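You operate a simulated robot arm through the tools that you are given. There is no shell and no other tool.

Carry out the task below with a simulated robot arm. There is one attempt and no reset: what you move stays moved.

JOB
Fit the fuller battery to the grey driver and run down both bolts on the bolted batten.
Fine: the grey driver ends in the rubber stand; check its gauge there for what is left; the other battery stays put. Set down upright: grey driver.

It is judged by the outcome, as a careful person would: the job done as asked, and still so three seconds after it is handed in. It fails if anything else is knocked over, pushed out of place, dropped, spilled or broken.

ROBOT AND FRAMES
A 7-joint arm with a two-finger parallel gripper, fixed in place. Base frame: the origin is on the floor under the middle of its stand, x ahead of it, y to its left, z up; the work surface is at about z = 850. Lengths are in mm, angles in rad, forces in N, time in s.
With the tool pointing down near the work surface it reaches from about 300 to 700 mm from the base axis. Its first joint turns from -1.152 to 1.152 rad. Payload 1.57 kg.
Tool frame: the origin (TCP) lies between the finger pads and is the grasp point; the fingertips stand 30 mm ahead of it; z points along the fingers, y is the line along which they close. Largest opening 110 mm; finger width 24, thickness 12; the body of the gripper, 48 by 112 mm, starts 78 mm behind the TCP.
Orientation is that of the tool frame in the base frame, as a unit quaternion [w, x, y, z]. With the fingers straight down and closing along the base's y, the tool's x points along the base's -x, its y along +y and its z along -z.

CONTROLS
- The arm moves only by the tool send_rows. Its argument "commands" is a list of rows, each a list of 7 numbers: the gripper command, from -1 (shut) to 1 (fully open), values between in proportion, then the shift along the base's x, y, z in units of 25 mm (1.0 is 25 mm), then the turn, a rotation vector about the base's x, y, z in units of 8 degrees (1.0 is 8 degrees). In form: [[gripper, dx, dy, dz, rx, ry, rz], ...]. A call has 1 to 20 rows; each row shifts and turns the commanded pose from where the row before left it. A call with a number of a shift or a turn outside -1 to 1 is refused whole. Rows are played at 5 a second. More than 50 mm and 0.15 rad between two rows, or a gripper value outside its range, and nothing of the call is played. Where a pose cannot be reached the arm comes as near as it can. A force on the tool above 40 N (or 10 N above the force at the start of the call, whichever is more), or a blocked arm, ends the call early, and 0.2 s more pass. Each finger travels about 108 mm/s and halts on what it meets, pressing with about 21 N; the grip force reading is that of the motor and also rises with nothing between the fingers. The clock runs only during rows and for 0.2 s after the last one: add rows that do not move to give the fingers time. It gives the time, the measured TCP pose, the force on the tool (base axes), the opening and the grip force at its end, in the units of the frame above (readings bear some noise), with the torque about the TCP (base axes, N m) and any sound that the robot's microphone picked up.
- Cameras (640 x 400 px; columns grow to the right, rows downward): "scene" is fixed at [163.9, -389.4, 1409.9]; the picture's right is [0.80, -0.60, 0.00], its down [-0.31, -0.42, -0.85] and it looks along [0.51, 0.68, -0.52] (base axes); focal length 267 px, centre (320, 200). "wrist" rides on the gripper at [70, 16, -141] in the tool frame; the picture's right is [-0.23, 0.97, 0.00], its down [-0.86, -0.20, -0.48] and it looks along [-0.47, -0.11, 0.88] (tool axes); focal length 222 px, centre (320, 200). There is no depth. A picture from a camera that has moved, and an enlarged one, comes with that camera's place and axes in the base frame and with its lens.
- get_image(camera): a new picture of that camera. It takes no simulated time.
- inspect(camera, box): a new picture of the part [left, top, right, bottom] of that camera's present view, enlarged. It takes no simulated time.
- hand_in(): hands the job in; it is judged then, once.

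Places have to be worked out from the pictures, the camera data and where the tool is seen. Open the gripper and draw the arm clear of the work before you hand the job in, unless the task says otherwise.

The tools are called after "Call:" by a JSON object that holds its "fn" and its "kwargs". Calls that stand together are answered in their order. send_rows: Moves the arm, as the interface text tells. Its arguments: {"type":"object","properties":{"commands":{"type":"array"}},"required":["commands"]} The other tools are called the same way: get_image (camera) takes a picture; inspect (camera, box) takes an enlarged picture of a part of a camera's view; hand_in () hands the job in.

At the start:

```text
t: 0.0
eef_pos: [405.0, 101.1, 1284.5]
tcp_rot: [0.0, 0.0, 1.0, 0.0]
force: [-0.2, -1.3, -0.8]
torque: [0.01, 0.01, -0.01]
opening: 110.1
grip_force: 0.1
```

scene: 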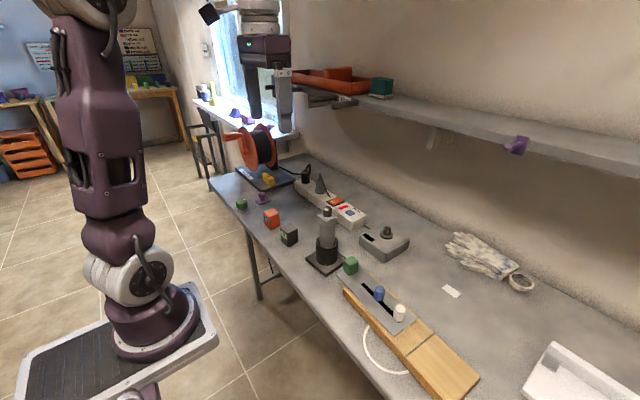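
wrist: 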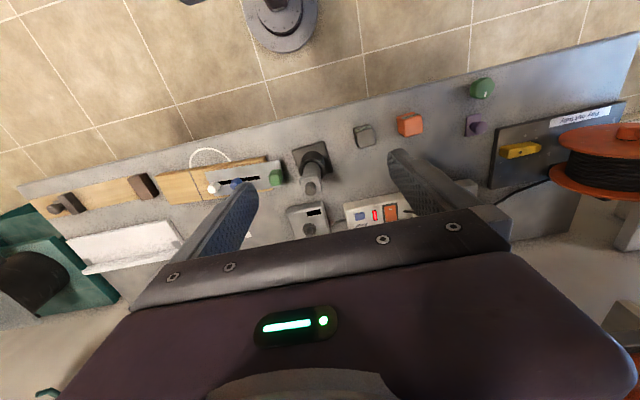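

The first pictures show a bench with a grey driver in a stand, blocks and a batten. I'll enlarge parts of both views to identify the parts.

Call:
{"fn": "inspect", "kwargs": {"camera": "scene", "box": [220, 150, 420, 275]}}

Call:
{"fn": "inspect", "kwargs": {"camera": "scene", "box": [320, 230, 540, 400]}}

Call:
{"fn": "inspect", "kwargs": {"camera": "wrist", "box": [180, 80, 440, 242]}}

Call:
{"fn": "inspect", "kwargs": {"camera": "wrist", "box": [10, 130, 270, 292]}}

Call:
{"fn": "inspect", "kwargs": {"camera": "wrist", "box": [380, 50, 640, 212]}}

```text
3.20 times, centred on (320, 212) of scene
camera zoom: at [163.9, -389.4, 1409.9], right [0.8, -0.6, 0.0], down [-0.31, -0.42, -0.85], along [0.51, 0.68, -0.52], focal length 855 px, centre (320, 160)
```

zoom: 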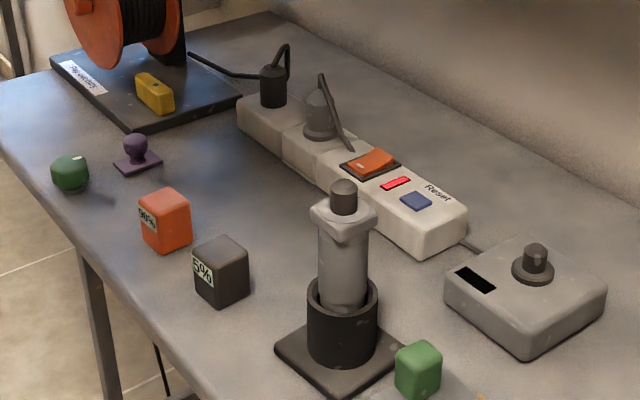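

```text
2.35 times, centred on (430, 315) of scene
camera zoom: at [163.9, -389.4, 1409.9], right [0.8, -0.6, 0.0], down [-0.31, -0.42, -0.85], along [0.51, 0.68, -0.52], focal length 628 px, centre (61, -71)
```

zoom: 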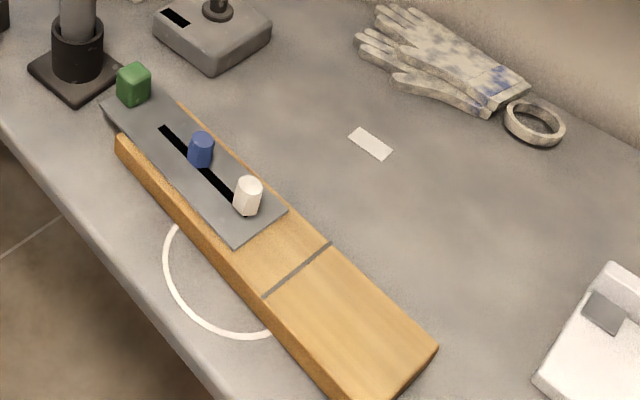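

```text
2.46 times, centred on (310, 161) of wrist
camera zoom: at [335.0, 118.7, 1425.3], right [0.23, 0.97, 0.0], down [0.86, -0.2, 0.48], along [0.47, -0.11, -0.88], focal length 547 px, centre (345, 296)
```

zoom: 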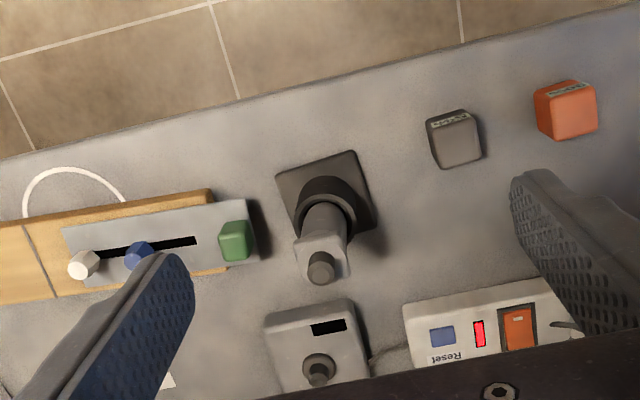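

```text
2.46 times, centred on (140, 211) of wrist
camera zoom: at [335.0, 118.7, 1425.3], right [0.23, 0.97, 0.0], down [0.86, -0.2, 0.48], along [0.47, -0.11, -0.88], focal length 547 px, centre (763, 173)
```

zoom: 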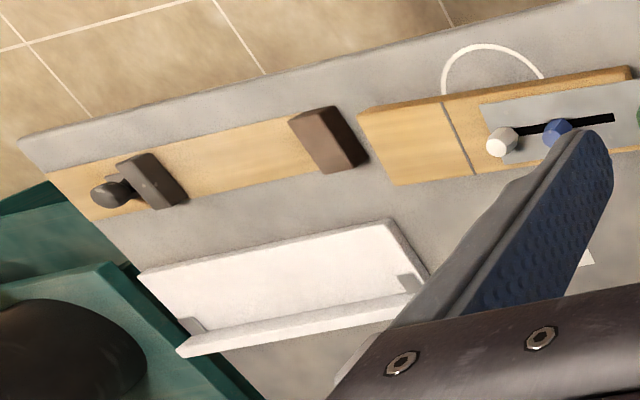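

```text
2.46 times, centred on (510, 131) of wrist
camera zoom: at [335.0, 118.7, 1425.3], right [0.23, 0.97, 0.0], down [0.86, -0.2, 0.48], along [0.47, -0.11, -0.88], focal length 547 px, centre (-148, 370)
```

zoom: 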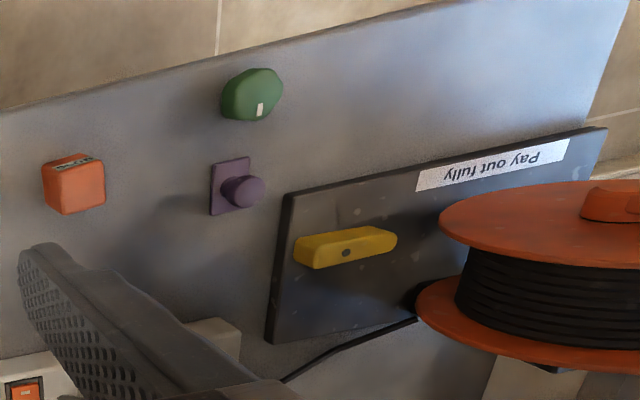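

The orange block seems to read a high percentage and the dark one a low percentage. I'll zoom in further to read the gauges and understand the driver and the batten.

Call:
{"fn": "inspect", "kwargs": {"camera": "scene", "box": [255, 200, 305, 250]}}

Call:
{"fn": "inspect", "kwargs": {"camera": "scene", "box": [295, 195, 375, 280]}}

Call:
{"fn": "inspect", "kwargs": {"camera": "scene", "box": [350, 260, 430, 340]}}

Call:
{"fn": "inspect", "kwargs": {"camera": "scene", "box": [355, 220, 415, 270]}}

Call:
{"fn": "inspect", "kwargs": {"camera": "wrist", "box": [280, 130, 350, 240]}}

Call:
{"fn": "inspect", "kwargs": {"camera": "wrist", "box": [340, 100, 440, 160]}}

```text
8.00 times, centred on (280, 225) of scene
camera zoom: at [163.9, -389.4, 1409.9], right [0.8, -0.6, 0.0], down [-0.31, -0.42, -0.85], along [0.51, 0.68, -0.52], focal length 2136 px, centre (640, 0)
```

zoom: 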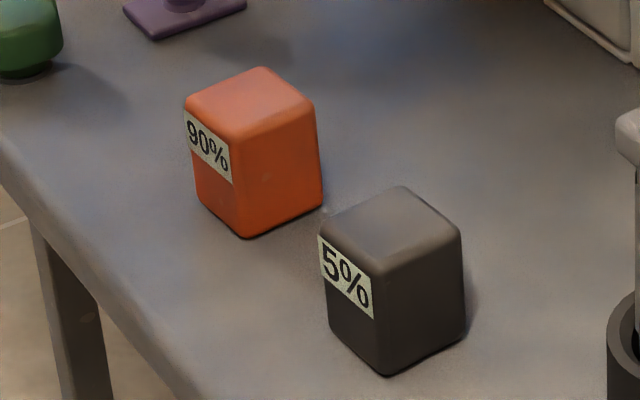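

```text
4.71 times, centred on (335, 238) of scene
camera zoom: at [163.9, -389.4, 1409.9], right [0.8, -0.6, 0.0], down [-0.31, -0.42, -0.85], along [0.51, 0.68, -0.52], focal length 1257 px, centre (249, 24)
```

zoom: 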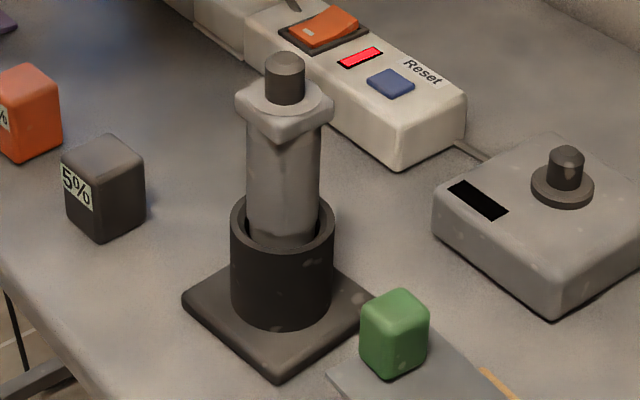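

```text
5.00 times, centred on (390, 300) of scene
camera zoom: at [163.9, -389.4, 1409.9], right [0.8, -0.6, 0.0], down [-0.31, -0.42, -0.85], along [0.51, 0.68, -0.52], focal length 1335 px, centre (-30, -300)
```

zoom: 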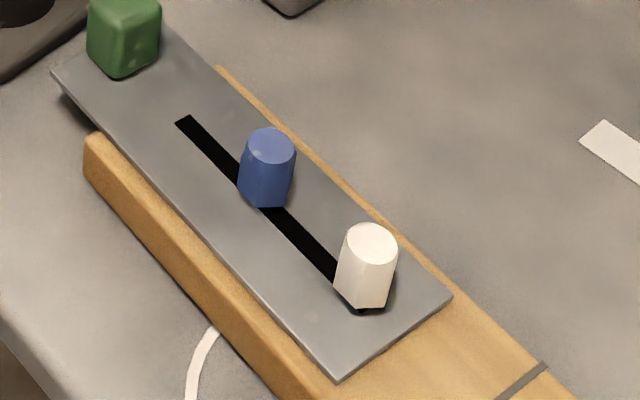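

```text
8.00 times, centred on (385, 245) of scene
camera zoom: at [163.9, -389.4, 1409.9], right [0.8, -0.6, 0.0], down [-0.31, -0.42, -0.85], along [0.51, 0.68, -0.52], focal length 2136 px, centre (-200, -160)
```

zoom: 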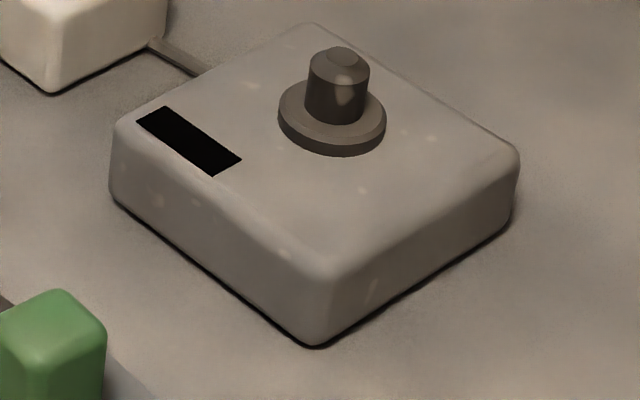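

```text
3.64 times, centred on (315, 185) of wrist
camera zoom: at [335.0, 118.7, 1425.3], right [0.23, 0.97, 0.0], down [0.86, -0.2, 0.48], along [0.47, -0.11, -0.88], focal length 808 px, centre (338, 254)
```

zoom: 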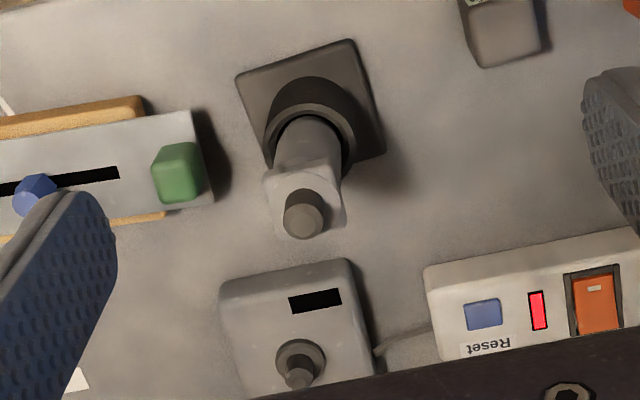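

```text
6.40 times, centred on (390, 130) of wrist
camera zoom: at [335.0, 118.7, 1425.3], right [0.23, 0.97, 0.0], down [0.86, -0.2, 0.48], along [0.47, -0.11, -0.88], focal length 1422 px, centre (-128, 648)
```

zoom: 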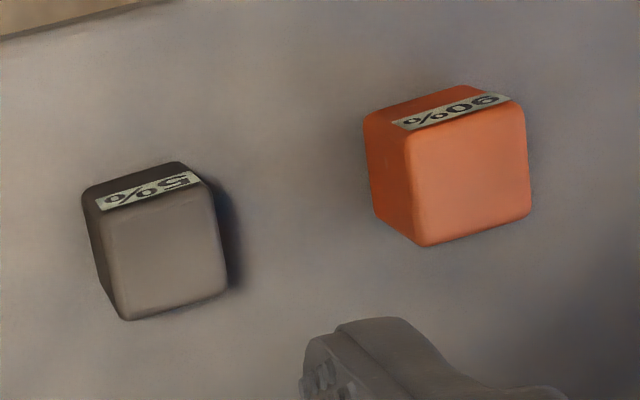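

The orange battery reads 90% and sits at about (481, 307). The dark one reads 5% and sits at about (489, 205). The driver stands at about (521, 56) in the rubber stand, and the blue and white bolts are on the batten at about (527, -135) and (523, -197). I'll lower the arm a little for a closer wrist view of the driver.

Call:
{"fn": "send_rows", "kwargs": {"commands": [[1, 0, -0.27, -0.9, 0, 0, 0], [1, 0, -0.27, -0.9, 0, 0, 0], [1, 0, -0.27, -0.9, 0, 0, 0], [1, 0, -0.27, -0.9, 0, 0, 0], [1, 0, -0.27, -0.9, 0, 0, 0], [1, 0, -0.27, -0.9, 0, 0, 0], [1, 0, 0, 0, 0, 0, 0]]}}

Call:
{"fn": "get_image", "kwargs": {"camera": "wrist"}}

Call:
{"fn": "get_image", "kwargs": {"camera": "scene"}}

```text
t: 1.6
eef_pos: [404.2, 59.8, 1149.2]
tcp_rot: [0.0, 0.0, 1.0, 0.0]
force: [0.9, -0.4, 0.3]
torque: [-0.01, 0.02, -0.01]
opening: 109.9
grip_force: 0.0
```

```text
taken
camera wrist: at [334.9, 78.0, 1290.0], right [0.23, 0.97, 0.0], down [0.85, -0.2, 0.48], along [0.47, -0.11, -0.88], focal length 222 px, centre (320, 200)
```

wrist: 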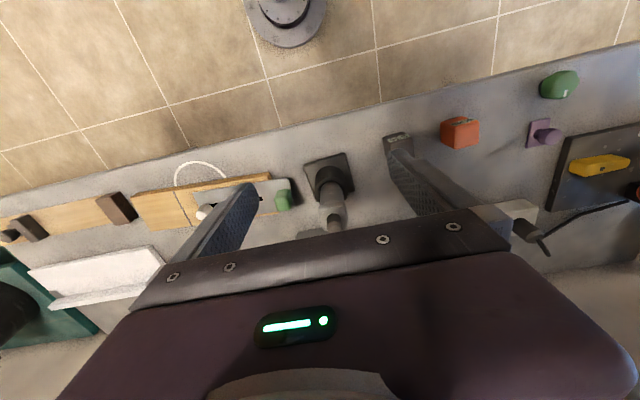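

```text
taken
```

scene: 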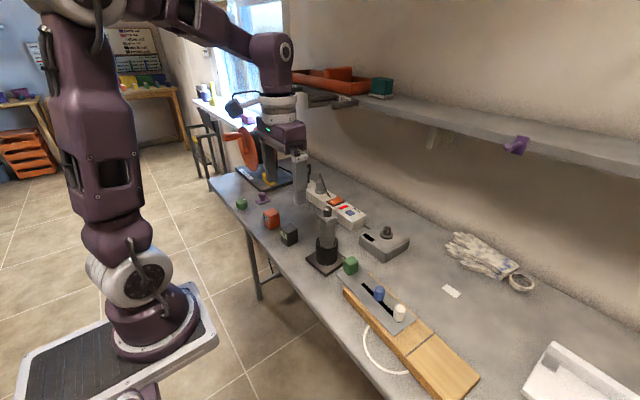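

The view is clear now. I'll enlarge the driver, stand, bolts and batteries from here.

Call:
{"fn": "inspect", "kwargs": {"camera": "wrist", "box": [290, 140, 370, 240]}}

Call:
{"fn": "inspect", "kwargs": {"camera": "wrist", "box": [120, 160, 300, 260]}}

Call:
{"fn": "inspect", "kwargs": {"camera": "wrist", "box": [380, 100, 500, 170]}}

Call:
{"fn": "inspect", "kwargs": {"camera": "scene", "box": [305, 200, 345, 240]}}

Call:
{"fn": "inspect", "kwargs": {"camera": "scene", "box": [330, 195, 370, 235]}}

```text
4.00 times, centred on (330, 190) of wrist
camera zoom: at [334.9, 78.0, 1290.0], right [0.23, 0.97, 0.0], down [0.85, -0.2, 0.48], along [0.47, -0.11, -0.88], focal length 888 px, centre (280, 240)
```

zoom: 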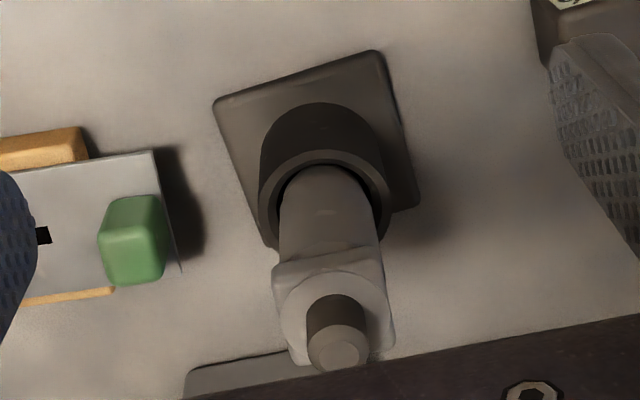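

```text
3.56 times, centred on (210, 210) of wrist
camera zoom: at [334.9, 78.0, 1290.0], right [0.23, 0.97, 0.0], down [0.85, -0.2, 0.48], along [0.47, -0.11, -0.88], focal length 790 px, centre (711, 164)
```

zoom: 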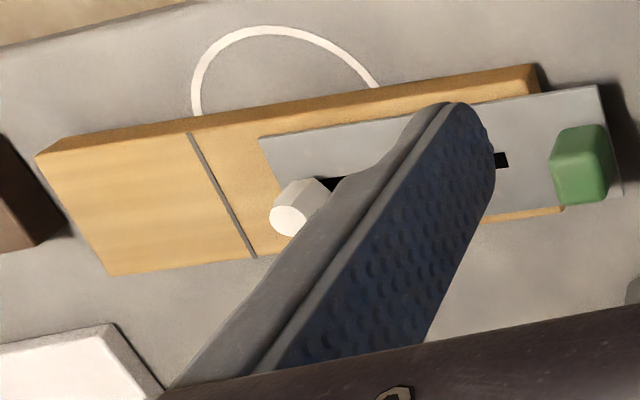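

```text
5.33 times, centred on (440, 135) of wrist
camera zoom: at [334.9, 78.0, 1290.0], right [0.23, 0.97, 0.0], down [0.85, -0.2, 0.48], along [0.47, -0.11, -0.88], focal length 1185 px, centre (-320, 547)
```

zoom: 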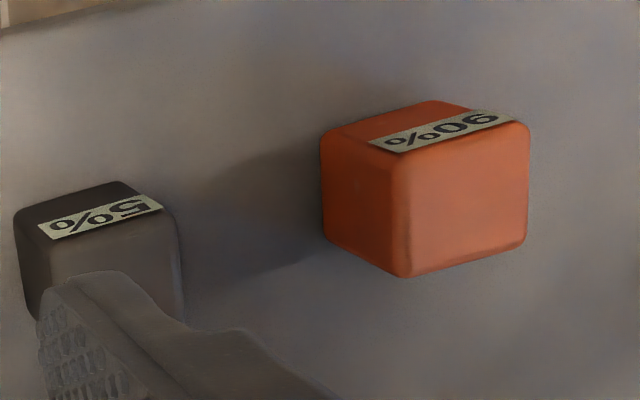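

```text
10.00 times, centred on (325, 220) of scene
camera zoom: at [163.9, -389.4, 1409.9], right [0.8, -0.6, 0.0], down [-0.31, -0.42, -0.85], along [0.51, 0.68, -0.52], focal length 2670 px, centre (270, 0)
```

zoom: 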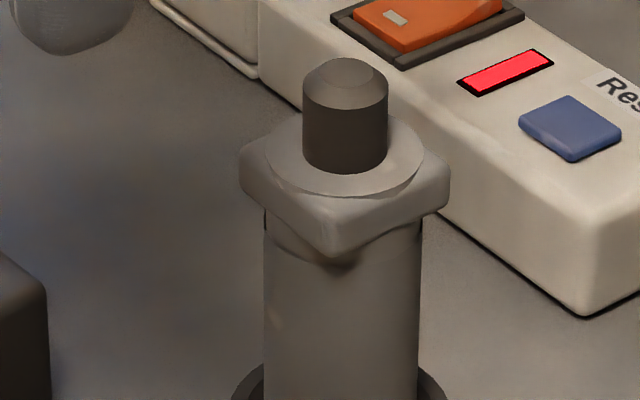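

```text
10.00 times, centred on (350, 215) of scene
camera zoom: at [163.9, -389.4, 1409.9], right [0.8, -0.6, 0.0], down [-0.31, -0.42, -0.85], along [0.51, 0.68, -0.52], focal length 2670 px, centre (20, 50)
```

zoom: 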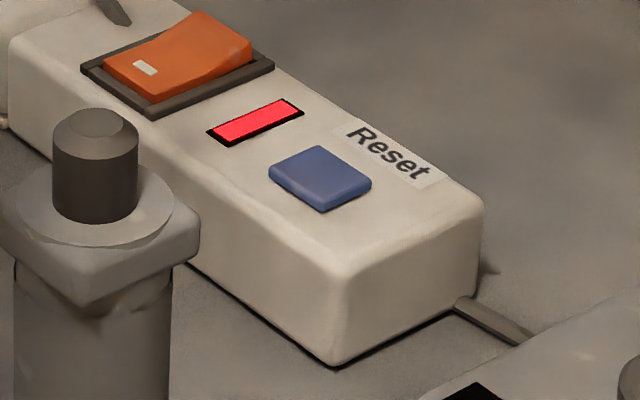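

The gauge labels are confirmed and both batteries are roughly aligned with the axes. I'll move above the orange battery, staying high, to look straight down and localise it.

Call:
{"fn": "send_rows", "kwargs": {"commands": [[1, 0.2, 0.9, -0.3, 0, 0, 0], [1, 0.2, 0.9, -0.3, 0, 0, 0], [1, 0.3, 0.9, -0.3, 0, 0, 0], [1, 0.3, 0.9, -0.3, 0, 0, 0], [1, 0.3, 0.9, -0.3, 0, 0, 0], [1, 0.3, 0.9, -0.3, 0, 0, 0], [1, 0.3, 0.9, -0.3, 0, 0, 0], [1, 0.3, 0.9, -0.3, 0, 0, 0], [1, 0.3, 0.9, -0.3, 0, 0, 0], [1, 0.3, 0.9, -0.3, 0, 0, 0], [1, 0.26, 0.84, -0.3, 0, 0, 0], [1, 0, 0, 0, 0, 0, 0]]}}

Call:
{"fn": "get_image", "kwargs": {"camera": "wrist"}}

Call:
{"fn": "inspect", "kwargs": {"camera": "wrist", "box": [240, 80, 400, 180]}}

Call:
{"fn": "get_image", "kwargs": {"camera": "scene"}}

```text
t: 4.2
eef_pos: [481.7, 307.8, 1066.6]
tcp_rot: [0.001, 0.0, 1.0, 0.0]
force: [-0.2, 1.0, 1.7]
torque: [0.0, -0.04, 0.03]
opening: 110.1
grip_force: 0.0
```

```text
taken
camera wrist: at [412.2, 324.2, 1208.2], right [0.23, 0.97, 0.0], down [0.86, -0.2, 0.48], along [0.47, -0.11, -0.88], focal length 222 px, centre (320, 200)
```

wrist: 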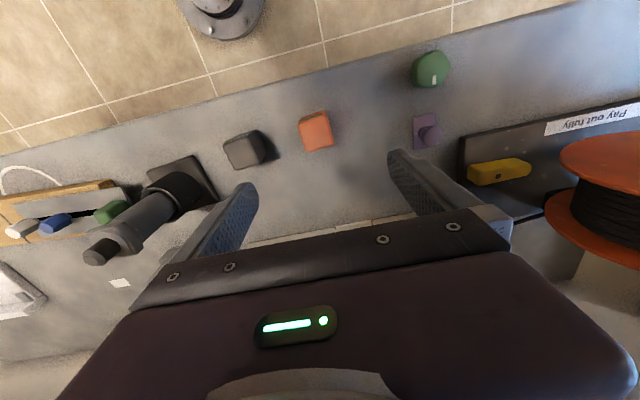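

```text
4.00 times, centred on (320, 130) of wrist
camera zoom: at [412.2, 324.2, 1208.2], right [0.23, 0.97, 0.0], down [0.86, -0.2, 0.48], along [0.47, -0.11, -0.88], focal length 888 px, centre (320, 480)
```

zoom: 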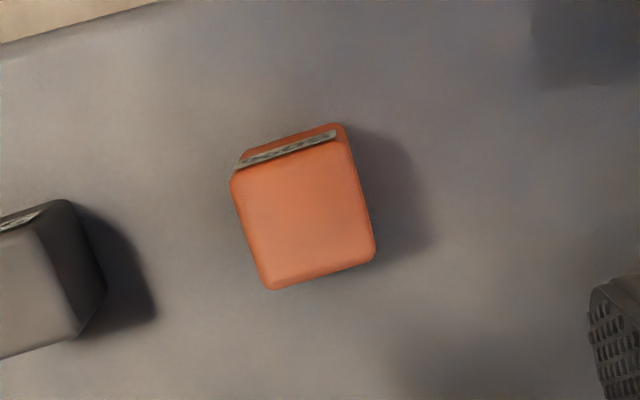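

```text
taken
```

scene: 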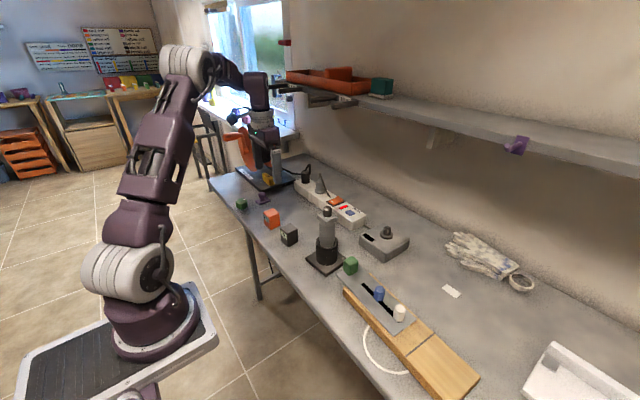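

The top face of the orange battery is at about (477, 305), around 40 mm square and yawed a few degrees. I'll turn the tool 90° and lower it to just above the battery, so I can first centre it along x with a gentle squeeze.

Call:
{"fn": "send_rows", "kwargs": {"commands": [[0.4, -0.15, -0.11, -0.38, 0, 0, 1], [0.4, 0, 0, -0.38, 0, 0, 1], [0.4, 0, 0, -0.38, 0, 0, 1], [0.4, 0, 0, -0.38, 0, 0, 1], [0.4, 0, 0, -0.38, 0, 0, 1], [0.4, 0, 0, -0.38, 0, 0, 1], [0.4, 0, 0, -0.38, 0, 0, 1], [0.4, 0, 0, -0.38, 0, 0, 1], [0.4, 0, 0, -0.38, 0, 0, 1], [0.4, 0, 0, -0.38, 0, 0, 1], [0.4, 0, 0, -0.38, 0, 0, 1], [0.4, 0, 0, -0.38, 0, 0, 0.25], [0.4, 0, 0, 0, 0, 0, 0], [0.4, 0, 0, 0, 0, 0, 0]]}}

Call:
{"fn": "get_image", "kwargs": {"camera": "wrist"}}

Call:
{"fn": "get_image", "kwargs": {"camera": "scene"}}

```text
t: 7.2
eef_pos: [475.5, 304.4, 954.3]
tcp_rot: [0.0, -0.707, 0.707, 0.0]
force: [0.6, -0.3, 0.4]
torque: [-0.01, 0.01, -0.01]
opening: 76.9
grip_force: 0.1
```

```text
taken
camera wrist: at [461.3, 235.2, 1093.7], right [-0.97, 0.23, 0.0], down [0.2, 0.86, 0.48], along [0.11, 0.47, -0.88], focal length 222 px, centre (320, 200)
```

wrist: 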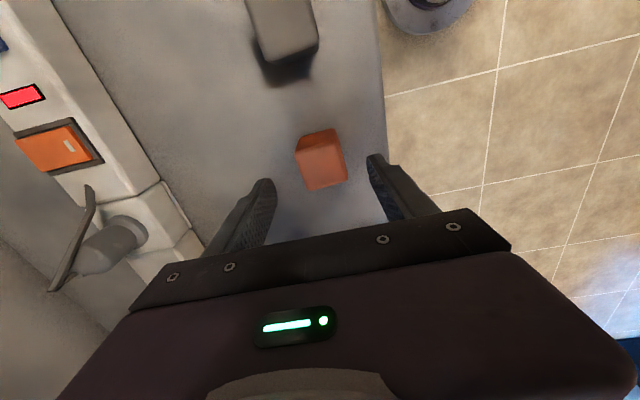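

```text
taken
```

scene: 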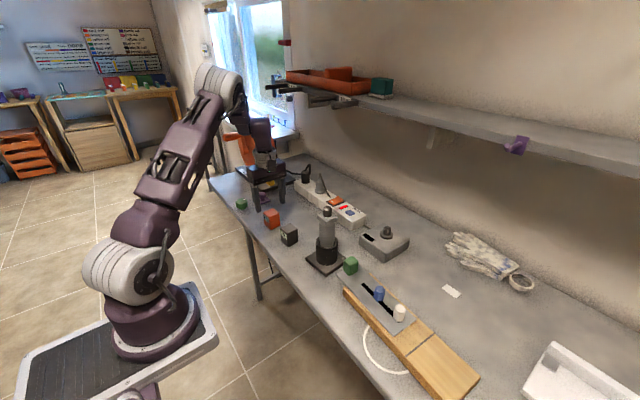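

The battery lies centred between the open fingers. I'll lower, squeeze once along x to centre it, then reopen.

Call:
{"fn": "send_rows", "kwargs": {"commands": [[0.4, 0, 0, -0.8, 0, 0, 0], [0.4, 0, 0, -0.8, 0, 0, 0], [0.4, 0, 0, -0.8, 0, 0, 0], [0.4, 0, 0, 0, 0, 0, 0], [0, 0, 0, 0, 0, 0, 0], [-0.4, 0, 0, 0, 0, 0, 0], [-0.4, 0, 0, 0, 0, 0, 0], [-0.4, 0, 0, 0, 0, 0, 0]]}}

Call:
{"fn": "get_image", "kwargs": {"camera": "wrist"}}

```text
t: 9.0
eef_pos: [478.0, 303.4, 892.6]
tcp_rot: [-0.001, -0.707, 0.707, 0.0]
force: [0.4, 0.7, -0.2]
torque: [0.05, -0.02, 0.01]
opening: 41.8
grip_force: 21.5
```

```text
taken
camera wrist: at [461.6, 235.4, 1033.8], right [-0.97, 0.23, 0.0], down [0.2, 0.86, 0.48], along [0.11, 0.47, -0.88], focal length 222 px, centre (320, 200)
```

wrist: 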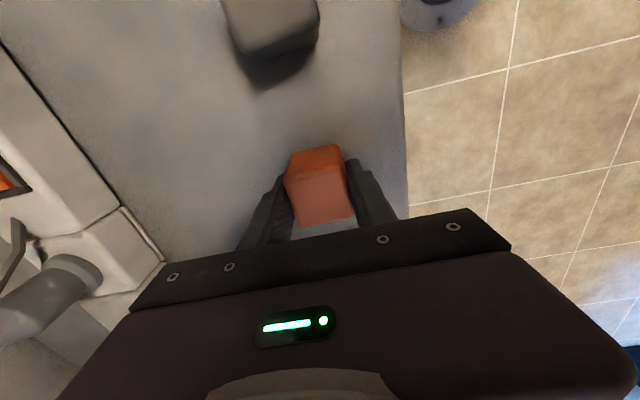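

The battery is 42 mm wide and is now centred on the TCP in x, at about 478. I'll reopen, lift, turn back 90°, and lower again to grip along y.

Call:
{"fn": "send_rows", "kwargs": {"commands": [[0.4, 0, 0, 0, 0, 0, 0], [0.4, 0, 0, 0, 0, 0, 0], [0.4, 0, 0, 0.8, 0, 0, 0], [0.4, 0, 0, 0.8, 0, 0, 0], [0.4, 0, 0, 0.8, 0, 0, 0], [0.4, 0, 0, 0, 0, 0, -1], [0.4, 0, 0, 0, 0, 0, -1], [0.4, 0, 0, 0, 0, 0, -1], [0.4, 0, 0, 0, 0, 0, -1], [0.4, 0, 0, 0, 0, 0, -1], [0.4, 0, 0, 0, 0, 0, -1], [0.4, 0, 0, 0, 0, 0, -1], [0.4, 0, 0, 0, 0, 0, -1], [0.4, 0, 0, 0, 0, 0, -1], [0.4, 0, 0, 0, 0, 0, -1], [0.4, 0, 0, 0, 0, 0, -1], [0.4, 0, 0, 0, 0, 0, -0.25], [0.4, 0, 0, 0, 0, 0, 0], [0.4, 0, 0, 0, 0, 0, 0]]}}

Call:
{"fn": "get_image", "kwargs": {"camera": "wrist"}}

Call:
{"fn": "inspect", "kwargs": {"camera": "wrist", "box": [260, 100, 380, 220]}}

```text
t: 13.0
eef_pos: [478.5, 304.3, 952.3]
tcp_rot: [0.0, 0.0, 1.0, 0.0]
force: [0.4, 0.1, -0.5]
torque: [0.01, 0.01, -0.01]
opening: 76.7
grip_force: 0.0
```

```text
taken
camera wrist: at [407.8, 321.1, 1093.7], right [0.23, 0.97, 0.0], down [0.85, -0.2, 0.48], along [0.47, -0.11, -0.88], focal length 222 px, centre (320, 200)
```

wrist: 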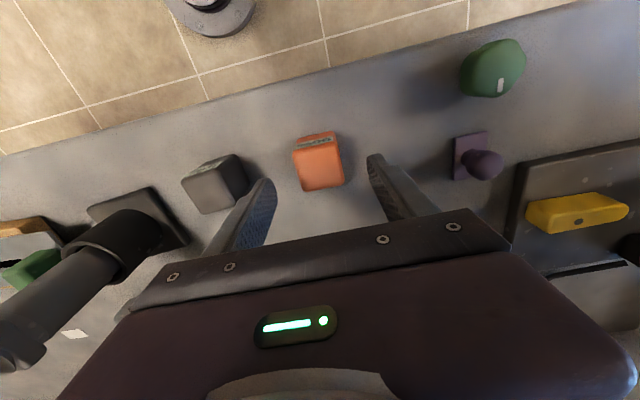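

```text
3.33 times, centred on (320, 160) of wrist
camera zoom: at [407.8, 321.1, 1093.7], right [0.23, 0.97, 0.0], down [0.85, -0.2, 0.48], along [0.47, -0.11, -0.88], focal length 740 px, centre (320, 333)
```

zoom: 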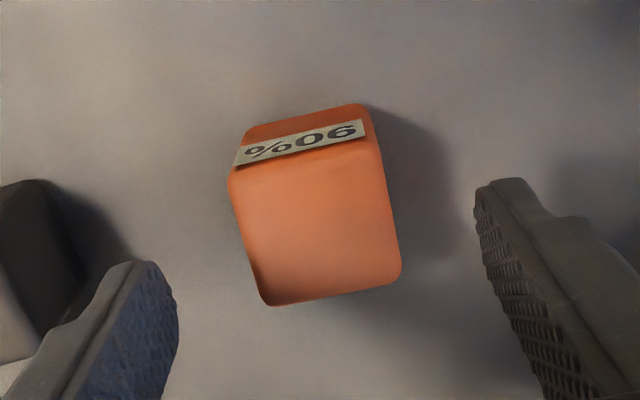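

The camera model puts the battery at (478.6, 304.2), which matches the TCP. I'll lower and grip it along y, then lift.

Call:
{"fn": "send_rows", "kwargs": {"commands": [[0.4, 0, 0, -0.8, 0, 0, 0], [0.4, 0, 0, -0.8, 0, 0, 0], [0.4, 0, 0, -0.8, 0, 0, 0], [0.4, 0, 0, 0, 0, 0, 0], [0, 0, 0, 0, 0, 0, 0], [-0.6, 0, 0, 0, 0, 0, 0], [-0.6, 0, 0, 0, 0, 0, 0], [-0.6, 0, 0, 0, 0, 0, 0], [-0.6, 0, 0, 0.4, 0, 0, 0], [-0.6, 0, 0, 0.8, 0, 0, 0], [-0.6, 0, 0, 0.8, 0, 0, 0], [-0.6, 0, 0, 0, 0, 0, 0]]}}

Call:
{"fn": "get_image", "kwargs": {"camera": "wrist"}}

Call:
{"fn": "inspect", "kwargs": {"camera": "wrist", "box": [260, 100, 380, 220]}}

Call:
{"fn": "inspect", "kwargs": {"camera": "scene", "box": [240, 160, 320, 240]}}

```text
t: 15.6
eef_pos: [477.1, 303.7, 943.6]
tcp_rot: [0.0, 0.001, 1.0, 0.0]
force: [0.3, 1.2, -2.9]
torque: [-0.02, 0.04, 0.01]
opening: 41.9
grip_force: 21.2
```

```text
taken
camera wrist: at [408.2, 320.9, 1084.8], right [0.23, 0.97, 0.0], down [0.85, -0.2, 0.48], along [0.47, -0.11, -0.88], focal length 222 px, centre (320, 200)
```

wrist: 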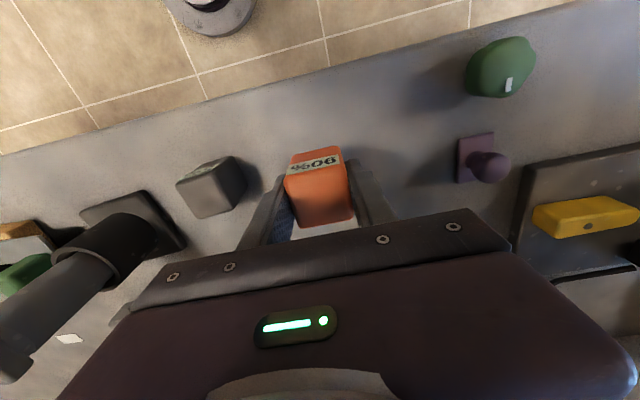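

```text
3.33 times, centred on (320, 160) of wrist
camera zoom: at [408.2, 320.9, 1084.8], right [0.23, 0.97, 0.0], down [0.85, -0.2, 0.48], along [0.47, -0.11, -0.88], focal length 740 px, centre (320, 333)
```

zoom: 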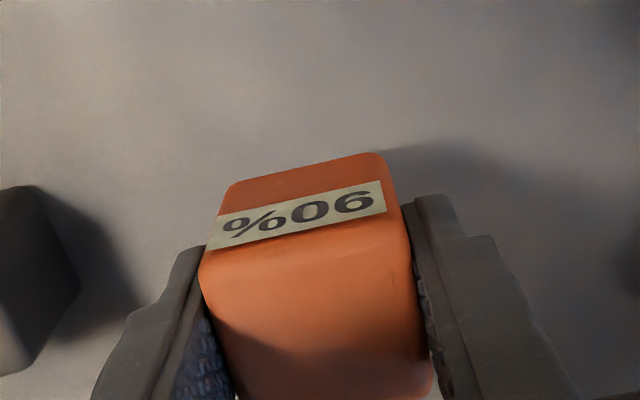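

```text
5.00 times, centred on (280, 200) of scene
camera zoom: at [163.9, -389.4, 1409.9], right [0.8, -0.6, 0.0], down [-0.31, -0.42, -0.85], along [0.51, 0.68, -0.52], focal length 1335 px, centre (520, 200)
```

zoom: 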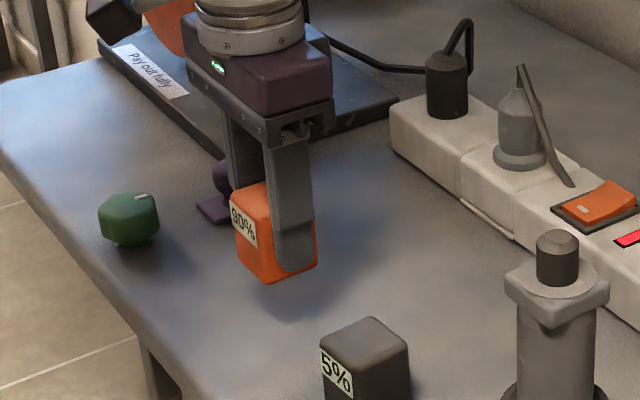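

The battery is held, with an opening of 41.9 mm and grip force of 21 N. I'll lift it well above the driver and move to a viewpoint where the wrist camera sees the tang, so I can triangulate it.

Call:
{"fn": "send_rows", "kwargs": {"commands": [[-0.6, 0, 0, 0.93, 0, 0, 0], [-0.6, 0, 0, 0.93, 0, 0, 0], [-0.6, 0, 0, 0.93, 0, 0, 0], [-0.6, 0, 0, 0.93, 0, 0, 0], [-0.6, 0, 0, 0.93, 0, 0, 0], [-0.6, 0, 0, 0.93, 0, 0, 0], [-0.6, 0, 0, 0.93, 0, 0, 0], [-0.6, 0, 0, 0.93, 0, 0, 0], [-0.6, 0.36, -0.88, 0, 0, 0, 0], [-0.6, 0.36, -0.88, 0, 0, 0, 0], [-0.6, 0.36, -0.88, 0, 0, 0, 0], [-0.6, 0.36, -0.88, 0, 0, 0, 0], [-0.6, 0.36, -0.88, 0, 0, 0, 0], [-0.6, 0.36, -0.88, 0, 0, 0, 0], [-0.6, 0.36, -0.88, 0, 0, 0, 0], [-0.6, 0, 0, 0, 0, 0, 0], [-0.6, 0, 0, 0, 0, 0, 0]]}}

Call:
{"fn": "get_image", "kwargs": {"camera": "wrist"}}

Call:
{"fn": "inspect", "kwargs": {"camera": "wrist", "box": [190, 120, 290, 200]}}

Call:
{"fn": "get_image", "kwargs": {"camera": "scene"}}

```text
t: 19.2
eef_pos: [541.7, 150.2, 1128.6]
tcp_rot: [0.0, 0.001, 1.0, 0.0]
force: [0.6, 0.8, -2.3]
torque: [0.03, -0.01, -0.02]
opening: 41.7
grip_force: 20.9
```

```text
taken
camera wrist: at [471.3, 167.1, 1269.6], right [0.23, 0.97, 0.0], down [0.86, -0.2, 0.48], along [0.47, -0.11, -0.88], focal length 222 px, centre (320, 200)
```

wrist: 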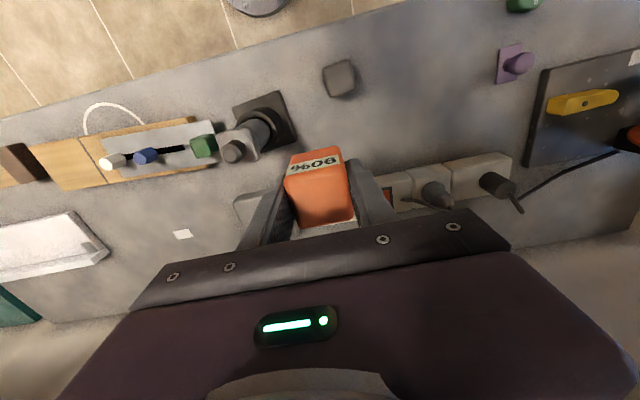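

```text
5.00 times, centred on (240, 160) of wrist
camera zoom: at [471.3, 167.1, 1269.6], right [0.23, 0.97, 0.0], down [0.86, -0.2, 0.48], along [0.47, -0.11, -0.88], focal length 1111 px, centre (720, 400)
```

zoom: 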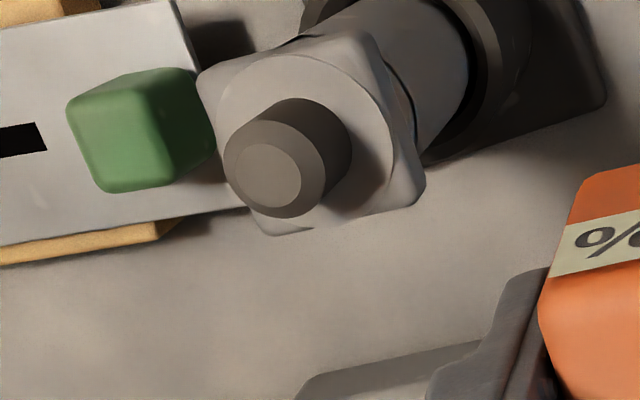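

```text
taken
```

scene: 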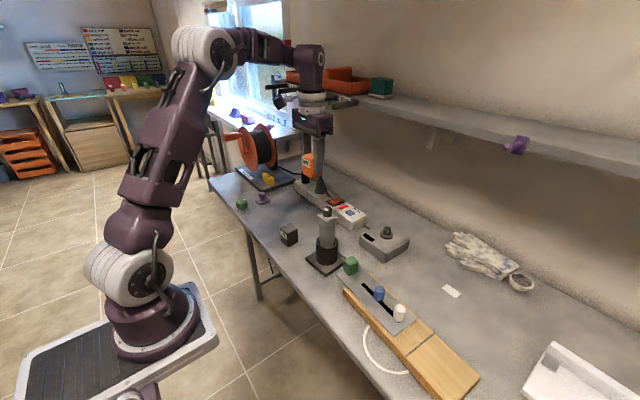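

Triangulation puts the tang at (519, 55.5), with its top at z≈1035 and the collar at z≈1013. I'll move the battery directly above it at the same height and check.

Call:
{"fn": "send_rows", "kwargs": {"commands": [[-0.6, -0.2175, -0.94, 0, 0, 0, 0], [-0.6, -0.2175, -0.94, 0, 0, 0, 0], [-0.6, -0.2175, -0.94, 0, 0, 0, 0], [-0.6, -0.2175, -0.94, 0, 0, 0, 0], [-0.6, 0, 0, -0.5, 0, 0, 0], [-0.6, 0, 0, -0.4, 0, 0, 0], [-0.6, 0, 0, 0, 0, 0, 0], [-0.6, 0, 0, 0, 0, 0, 0]]}}

Call:
{"fn": "get_image", "kwargs": {"camera": "wrist"}}

Call:
{"fn": "inspect", "kwargs": {"camera": "wrist", "box": [260, 100, 380, 220]}}

Call:
{"fn": "inspect", "kwargs": {"camera": "scene", "box": [290, 150, 370, 250]}}

```text
t: 21.0
eef_pos: [518.5, 55.3, 1106.6]
tcp_rot: [0.0, 0.0, 1.0, 0.0]
force: [0.5, -0.8, -1.5]
torque: [0.01, -0.01, -0.04]
opening: 41.9
grip_force: 21.5
```

```text
taken
camera wrist: at [448.6, 73.2, 1247.3], right [0.23, 0.97, 0.0], down [0.86, -0.2, 0.48], along [0.47, -0.11, -0.88], focal length 222 px, centre (320, 200)
```

wrist: 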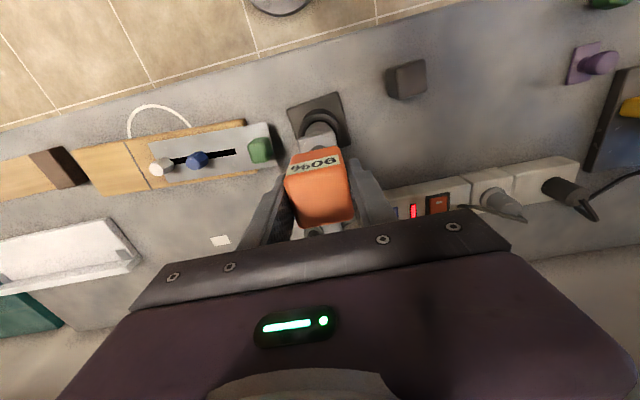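

```text
3.33 times, centred on (320, 160) of wrist
camera zoom: at [448.6, 73.2, 1247.3], right [0.23, 0.97, 0.0], down [0.86, -0.2, 0.48], along [0.47, -0.11, -0.88], focal length 740 px, centre (320, 333)
```

zoom: 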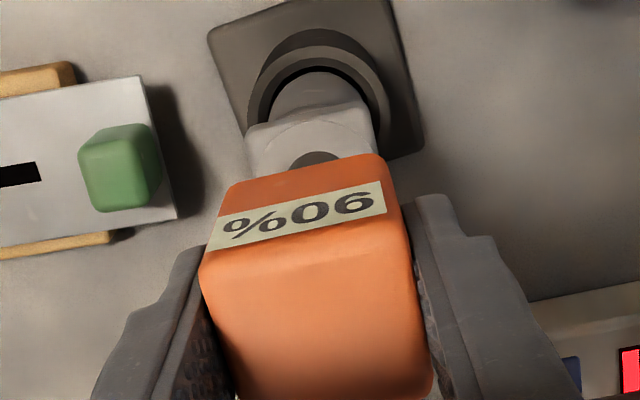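

```text
4.00 times, centred on (330, 200) of scene
camera zoom: at [163.9, -389.4, 1409.9], right [0.8, -0.6, 0.0], down [-0.31, -0.42, -0.85], along [0.51, 0.68, -0.52], focal length 1068 px, centre (280, 200)
```

zoom: 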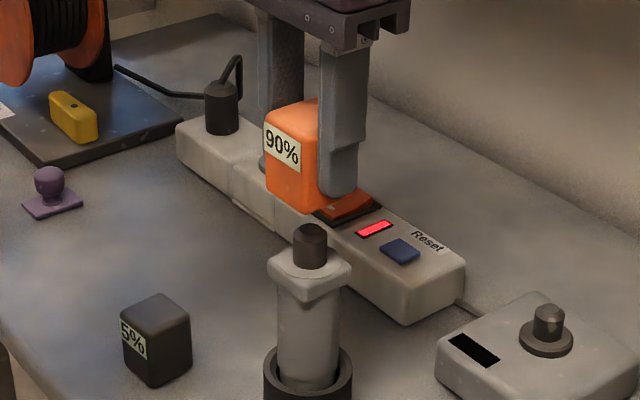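

The scene and wrist views both show the battery centred above the tang. I'll lower it in small steps and watch the force.

Call:
{"fn": "send_rows", "kwargs": {"commands": [[-0.6, 0, 0, -0.5, 0, 0, 0], [-0.6, 0, 0, -0.5, 0, 0, 0], [-0.6, 0, 0, -0.2, 0, 0, 0], [-0.6, 0, 0, -0.2, 0, 0, 0], [-0.6, 0, 0, 0, 0, 0, 0]]}}

Call:
{"fn": "inspect", "kwargs": {"camera": "scene", "box": [290, 150, 370, 250]}}

```text
t: 22.2
eef_pos: [517.5, 56.3, 1072.1]
tcp_rot: [0.0, 0.001, 1.0, 0.001]
force: [-0.6, 0.0, -2.0]
torque: [0.0, 0.02, 0.0]
opening: 42.0
grip_force: 21.5
```

```text
4.00 times, centred on (330, 200) of scene
camera zoom: at [163.9, -389.4, 1409.9], right [0.8, -0.6, 0.0], down [-0.31, -0.42, -0.85], along [0.51, 0.68, -0.52], focal length 1068 px, centre (280, 200)
```

zoom: 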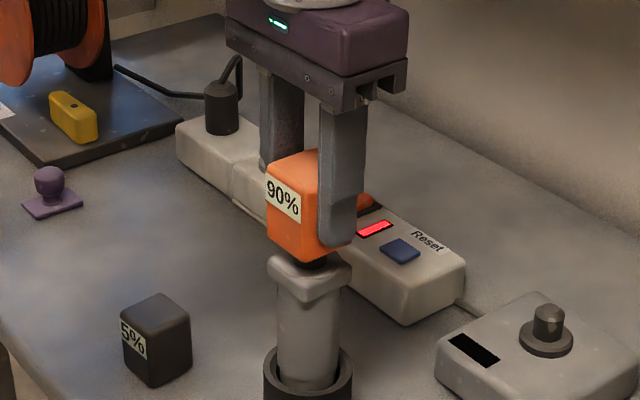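

The tang has started entering the battery socket with no force. I'll continue down in small steps.

Call:
{"fn": "send_rows", "kwargs": {"commands": [[-0.6, 0, 0, -0.15, 0, 0, 0], [-0.6, 0, 0, -0.15, 0, 0, 0], [-0.6, 0, 0, -0.15, 0, 0, 0], [-0.6, 0, 0, 0, 0, 0, 0]]}}

Call:
{"fn": "inspect", "kwargs": {"camera": "scene", "box": [300, 170, 360, 245]}}

```text
t: 23.2
eef_pos: [518.0, 56.0, 1059.9]
tcp_rot: [-0.001, 0.0, 1.0, 0.0]
force: [-0.4, -0.6, -2.4]
torque: [-0.01, -0.01, -0.04]
opening: 41.9
grip_force: 20.9
```

```text
5.33 times, centred on (330, 208) of scene
camera zoom: at [163.9, -389.4, 1409.9], right [0.8, -0.6, 0.0], down [-0.31, -0.42, -0.85], along [0.51, 0.68, -0.52], focal length 1424 px, centre (267, 160)
```

zoom: 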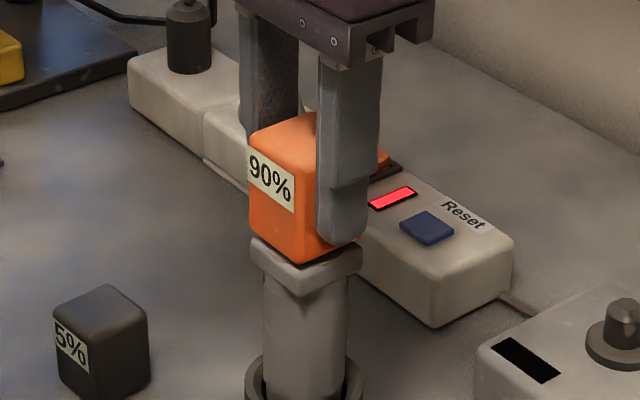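

There is only a small gap left above the collar. I'll go on in 2 mm steps until contact shows in the force.

Call:
{"fn": "send_rows", "kwargs": {"commands": [[-0.6, 0, 0, -0.08, 0, 0, 0], [-0.6, 0, 0, -0.08, 0, 0, 0], [-0.6, 0, 0, 0, 0, 0, 0]]}}

Call:
{"fn": "inspect", "kwargs": {"camera": "scene", "box": [310, 185, 350, 235]}}

```text
t: 24.0
eef_pos: [518.7, 55.1, 1056.8]
tcp_rot: [0.001, 0.0, 1.0, 0.0]
force: [-1.9, -0.6, 17.8]
torque: [-0.06, 0.04, -0.01]
opening: 41.7
grip_force: 21.1
```

```text
8.00 times, centred on (330, 210) of scene
camera zoom: at [163.5, -389.4, 1409.9], right [0.8, -0.6, 0.0], down [-0.31, -0.42, -0.85], along [0.51, 0.68, -0.52], focal length 2136 px, centre (240, 120)
```

zoom: 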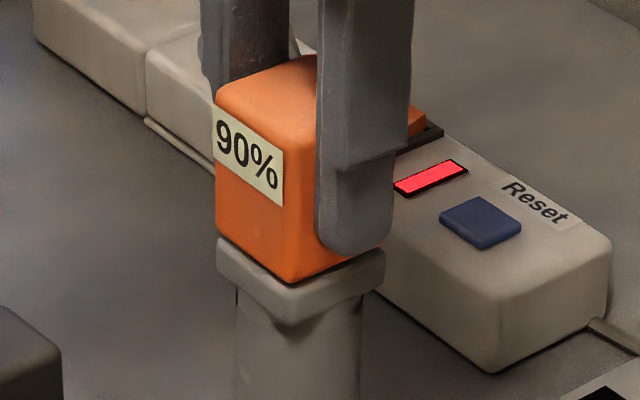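

Contact is now 18–20 N with the battery on the collar. I'll press slightly more to see whether it latches.

Call:
{"fn": "send_rows", "kwargs": {"commands": [[-0.6, 0, 0, -0.04, 0, 0, 0], [-0.6, 0, 0, 0, 0, 0, 0]]}}

```text
t: 24.6
eef_pos: [518.4, 55.8, 1055.0]
tcp_rot: [0.001, 0.0, 1.0, 0.0]
force: [0.0, -2.7, 17.8]
torque: [-0.08, -0.13, -0.01]
opening: 42.0
grip_force: 21.2
```

The force holds at about 18 N and there is no click, so the battery is resting fully on the collar. I'll ease off, open the fingers and look.

Call:
{"fn": "send_rows", "kwargs": {"commands": [[-0.6, 0, 0, 0.06, 0, 0, 0], [-0.2, 0, 0, 0, 0, 0, 0], [0.2, 0, 0, 0, 0, 0, 0], [0.4, 0, 0, 0, 0, 0, 0], [0.4, 0, 0, 0, 0, 0, 0]]}}

Call:
{"fn": "inspect", "kwargs": {"camera": "scene", "box": [305, 180, 355, 270]}}

Call:
{"fn": "inspect", "kwargs": {"camera": "wrist", "box": [240, 100, 400, 220]}}

```text
t: 25.8
eef_pos: [519.3, 56.9, 1056.0]
tcp_rot: [-0.001, 0.001, 1.0, 0.0]
force: [-0.1, -0.6, -0.6]
torque: [-0.02, 0.02, 0.04]
opening: 77.0
grip_force: 0.1
```

```text
4.44 times, centred on (330, 225) of scene
camera zoom: at [163.9, -389.4, 1409.9], right [0.8, -0.6, 0.0], down [-0.31, -0.42, -0.85], along [0.51, 0.68, -0.52], focal length 1187 px, centre (276, 89)
```

zoom: 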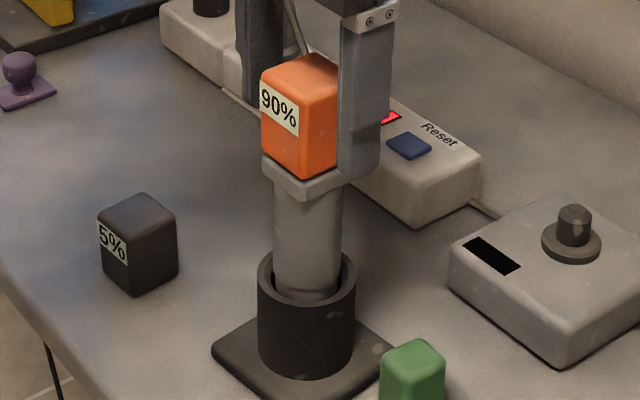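

```text
3.33 times, centred on (320, 160) of wrist
camera zoom: at [449.2, 73.2, 1197.1], right [0.23, 0.97, 0.0], down [0.86, -0.2, 0.48], along [0.47, -0.11, -0.88], focal length 740 px, centre (320, 333)
```

zoom: 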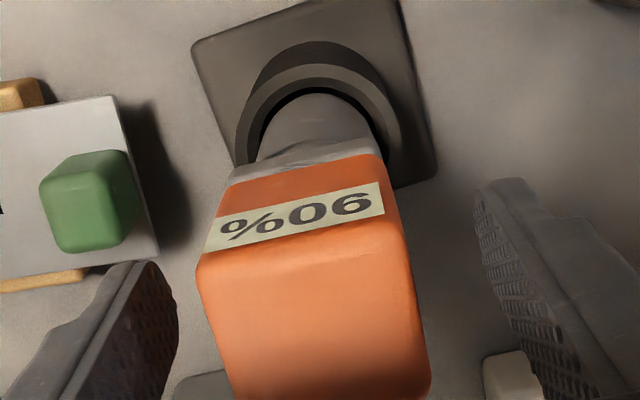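

The battery sits squarely on the collar, with the 90% label facing the robot. Before lifting the driver, I'll back straight up and go to look at the bolts from above to localise them.

Call:
{"fn": "send_rows", "kwargs": {"commands": [[0.4, 0, 0, 0.4, 0, 0, 0], [0.4, 0, 0, 0.8, 0, 0, 0], [0.4, 0, 0, 0.9, 0, 0, 0], [0.6, 0, 0, 0.9, 0, 0, 0], [1, -0.2, -0.88, 0, 0, 0, 0], [1, -0.2, -0.88, 0, 0, 0, 0], [1, -0.2, -0.88, 0, 0, 0, 0], [1, -0.2, -0.88, 0, 0, 0, 0], [1, -0.2, -0.88, 0, 0, 0, 0], [1, -0.2, -0.88, 0, 0, 0, 0], [1, -0.2, -0.88, 0, 0, 0, 0], [1, -0.2, -0.88, 0, 0, 0, 0], [1, -0.2, -0.88, 0, 0, 0, 0], [1, -0.2, -0.88, 0, 0, 0, 0], [1, 0, 0, 0, 0, 0, 0], [1, 0, 0, 0, 0, 0, 0]]}}

Call:
{"fn": "get_image", "kwargs": {"camera": "wrist"}}

Call:
{"fn": "inspect", "kwargs": {"camera": "wrist", "box": [250, 110, 410, 210]}}

Call:
{"fn": "inspect", "kwargs": {"camera": "wrist", "box": [60, 150, 260, 275]}}

Call:
{"fn": "inspect", "kwargs": {"camera": "scene", "box": [305, 180, 355, 270]}}

```text
t: 29.2
eef_pos: [467.8, -163.8, 1131.3]
tcp_rot: [-0.001, 0.001, 1.0, 0.001]
force: [0.3, 1.0, 0.2]
torque: [-0.02, 0.03, 0.0]
opening: 109.9
grip_force: 0.1
```

```text
taken
camera wrist: at [399.3, -146.1, 1272.1], right [0.23, 0.97, 0.0], down [0.86, -0.2, 0.48], along [0.47, -0.11, -0.88], focal length 222 px, centre (320, 200)
```

wrist: 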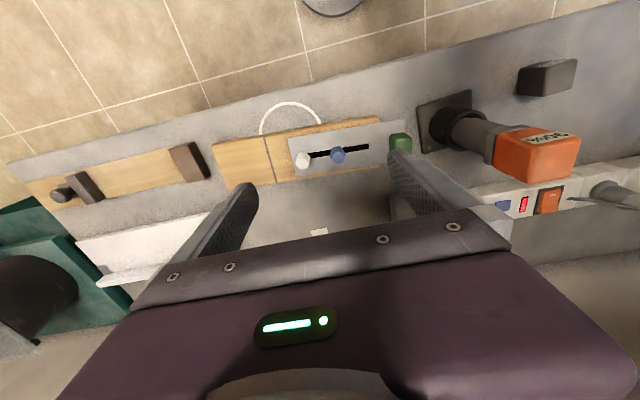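

```text
4.00 times, centred on (330, 160) of wrist
camera zoom: at [399.3, -146.1, 1272.1], right [0.23, 0.97, 0.0], down [0.86, -0.2, 0.48], along [0.47, -0.11, -0.88], focal length 888 px, centre (280, 360)
```

zoom: 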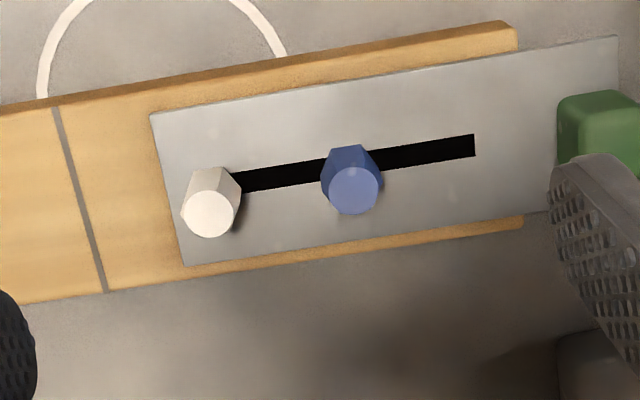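

```text
3.20 times, centred on (160, 212) of wrist
camera zoom: at [399.3, -146.1, 1272.1], right [0.23, 0.97, 0.0], down [0.86, -0.2, 0.48], along [0.47, -0.11, -0.88], focal length 711 px, centre (832, 160)
```

zoom: 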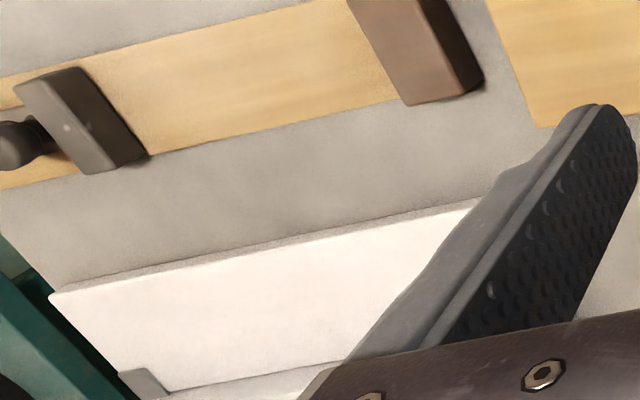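

```text
4.44 times, centred on (330, 225) of scene
camera zoom: at [163.9, -389.4, 1409.9], right [0.8, -0.6, 0.0], down [-0.31, -0.42, -0.85], along [0.51, 0.68, -0.52], focal length 1187 px, centre (276, 89)
```

zoom: 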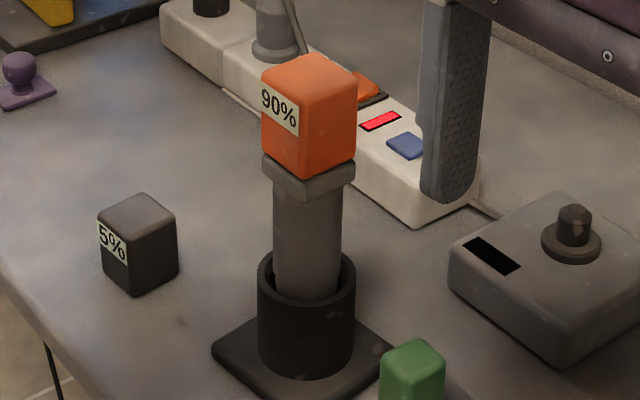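

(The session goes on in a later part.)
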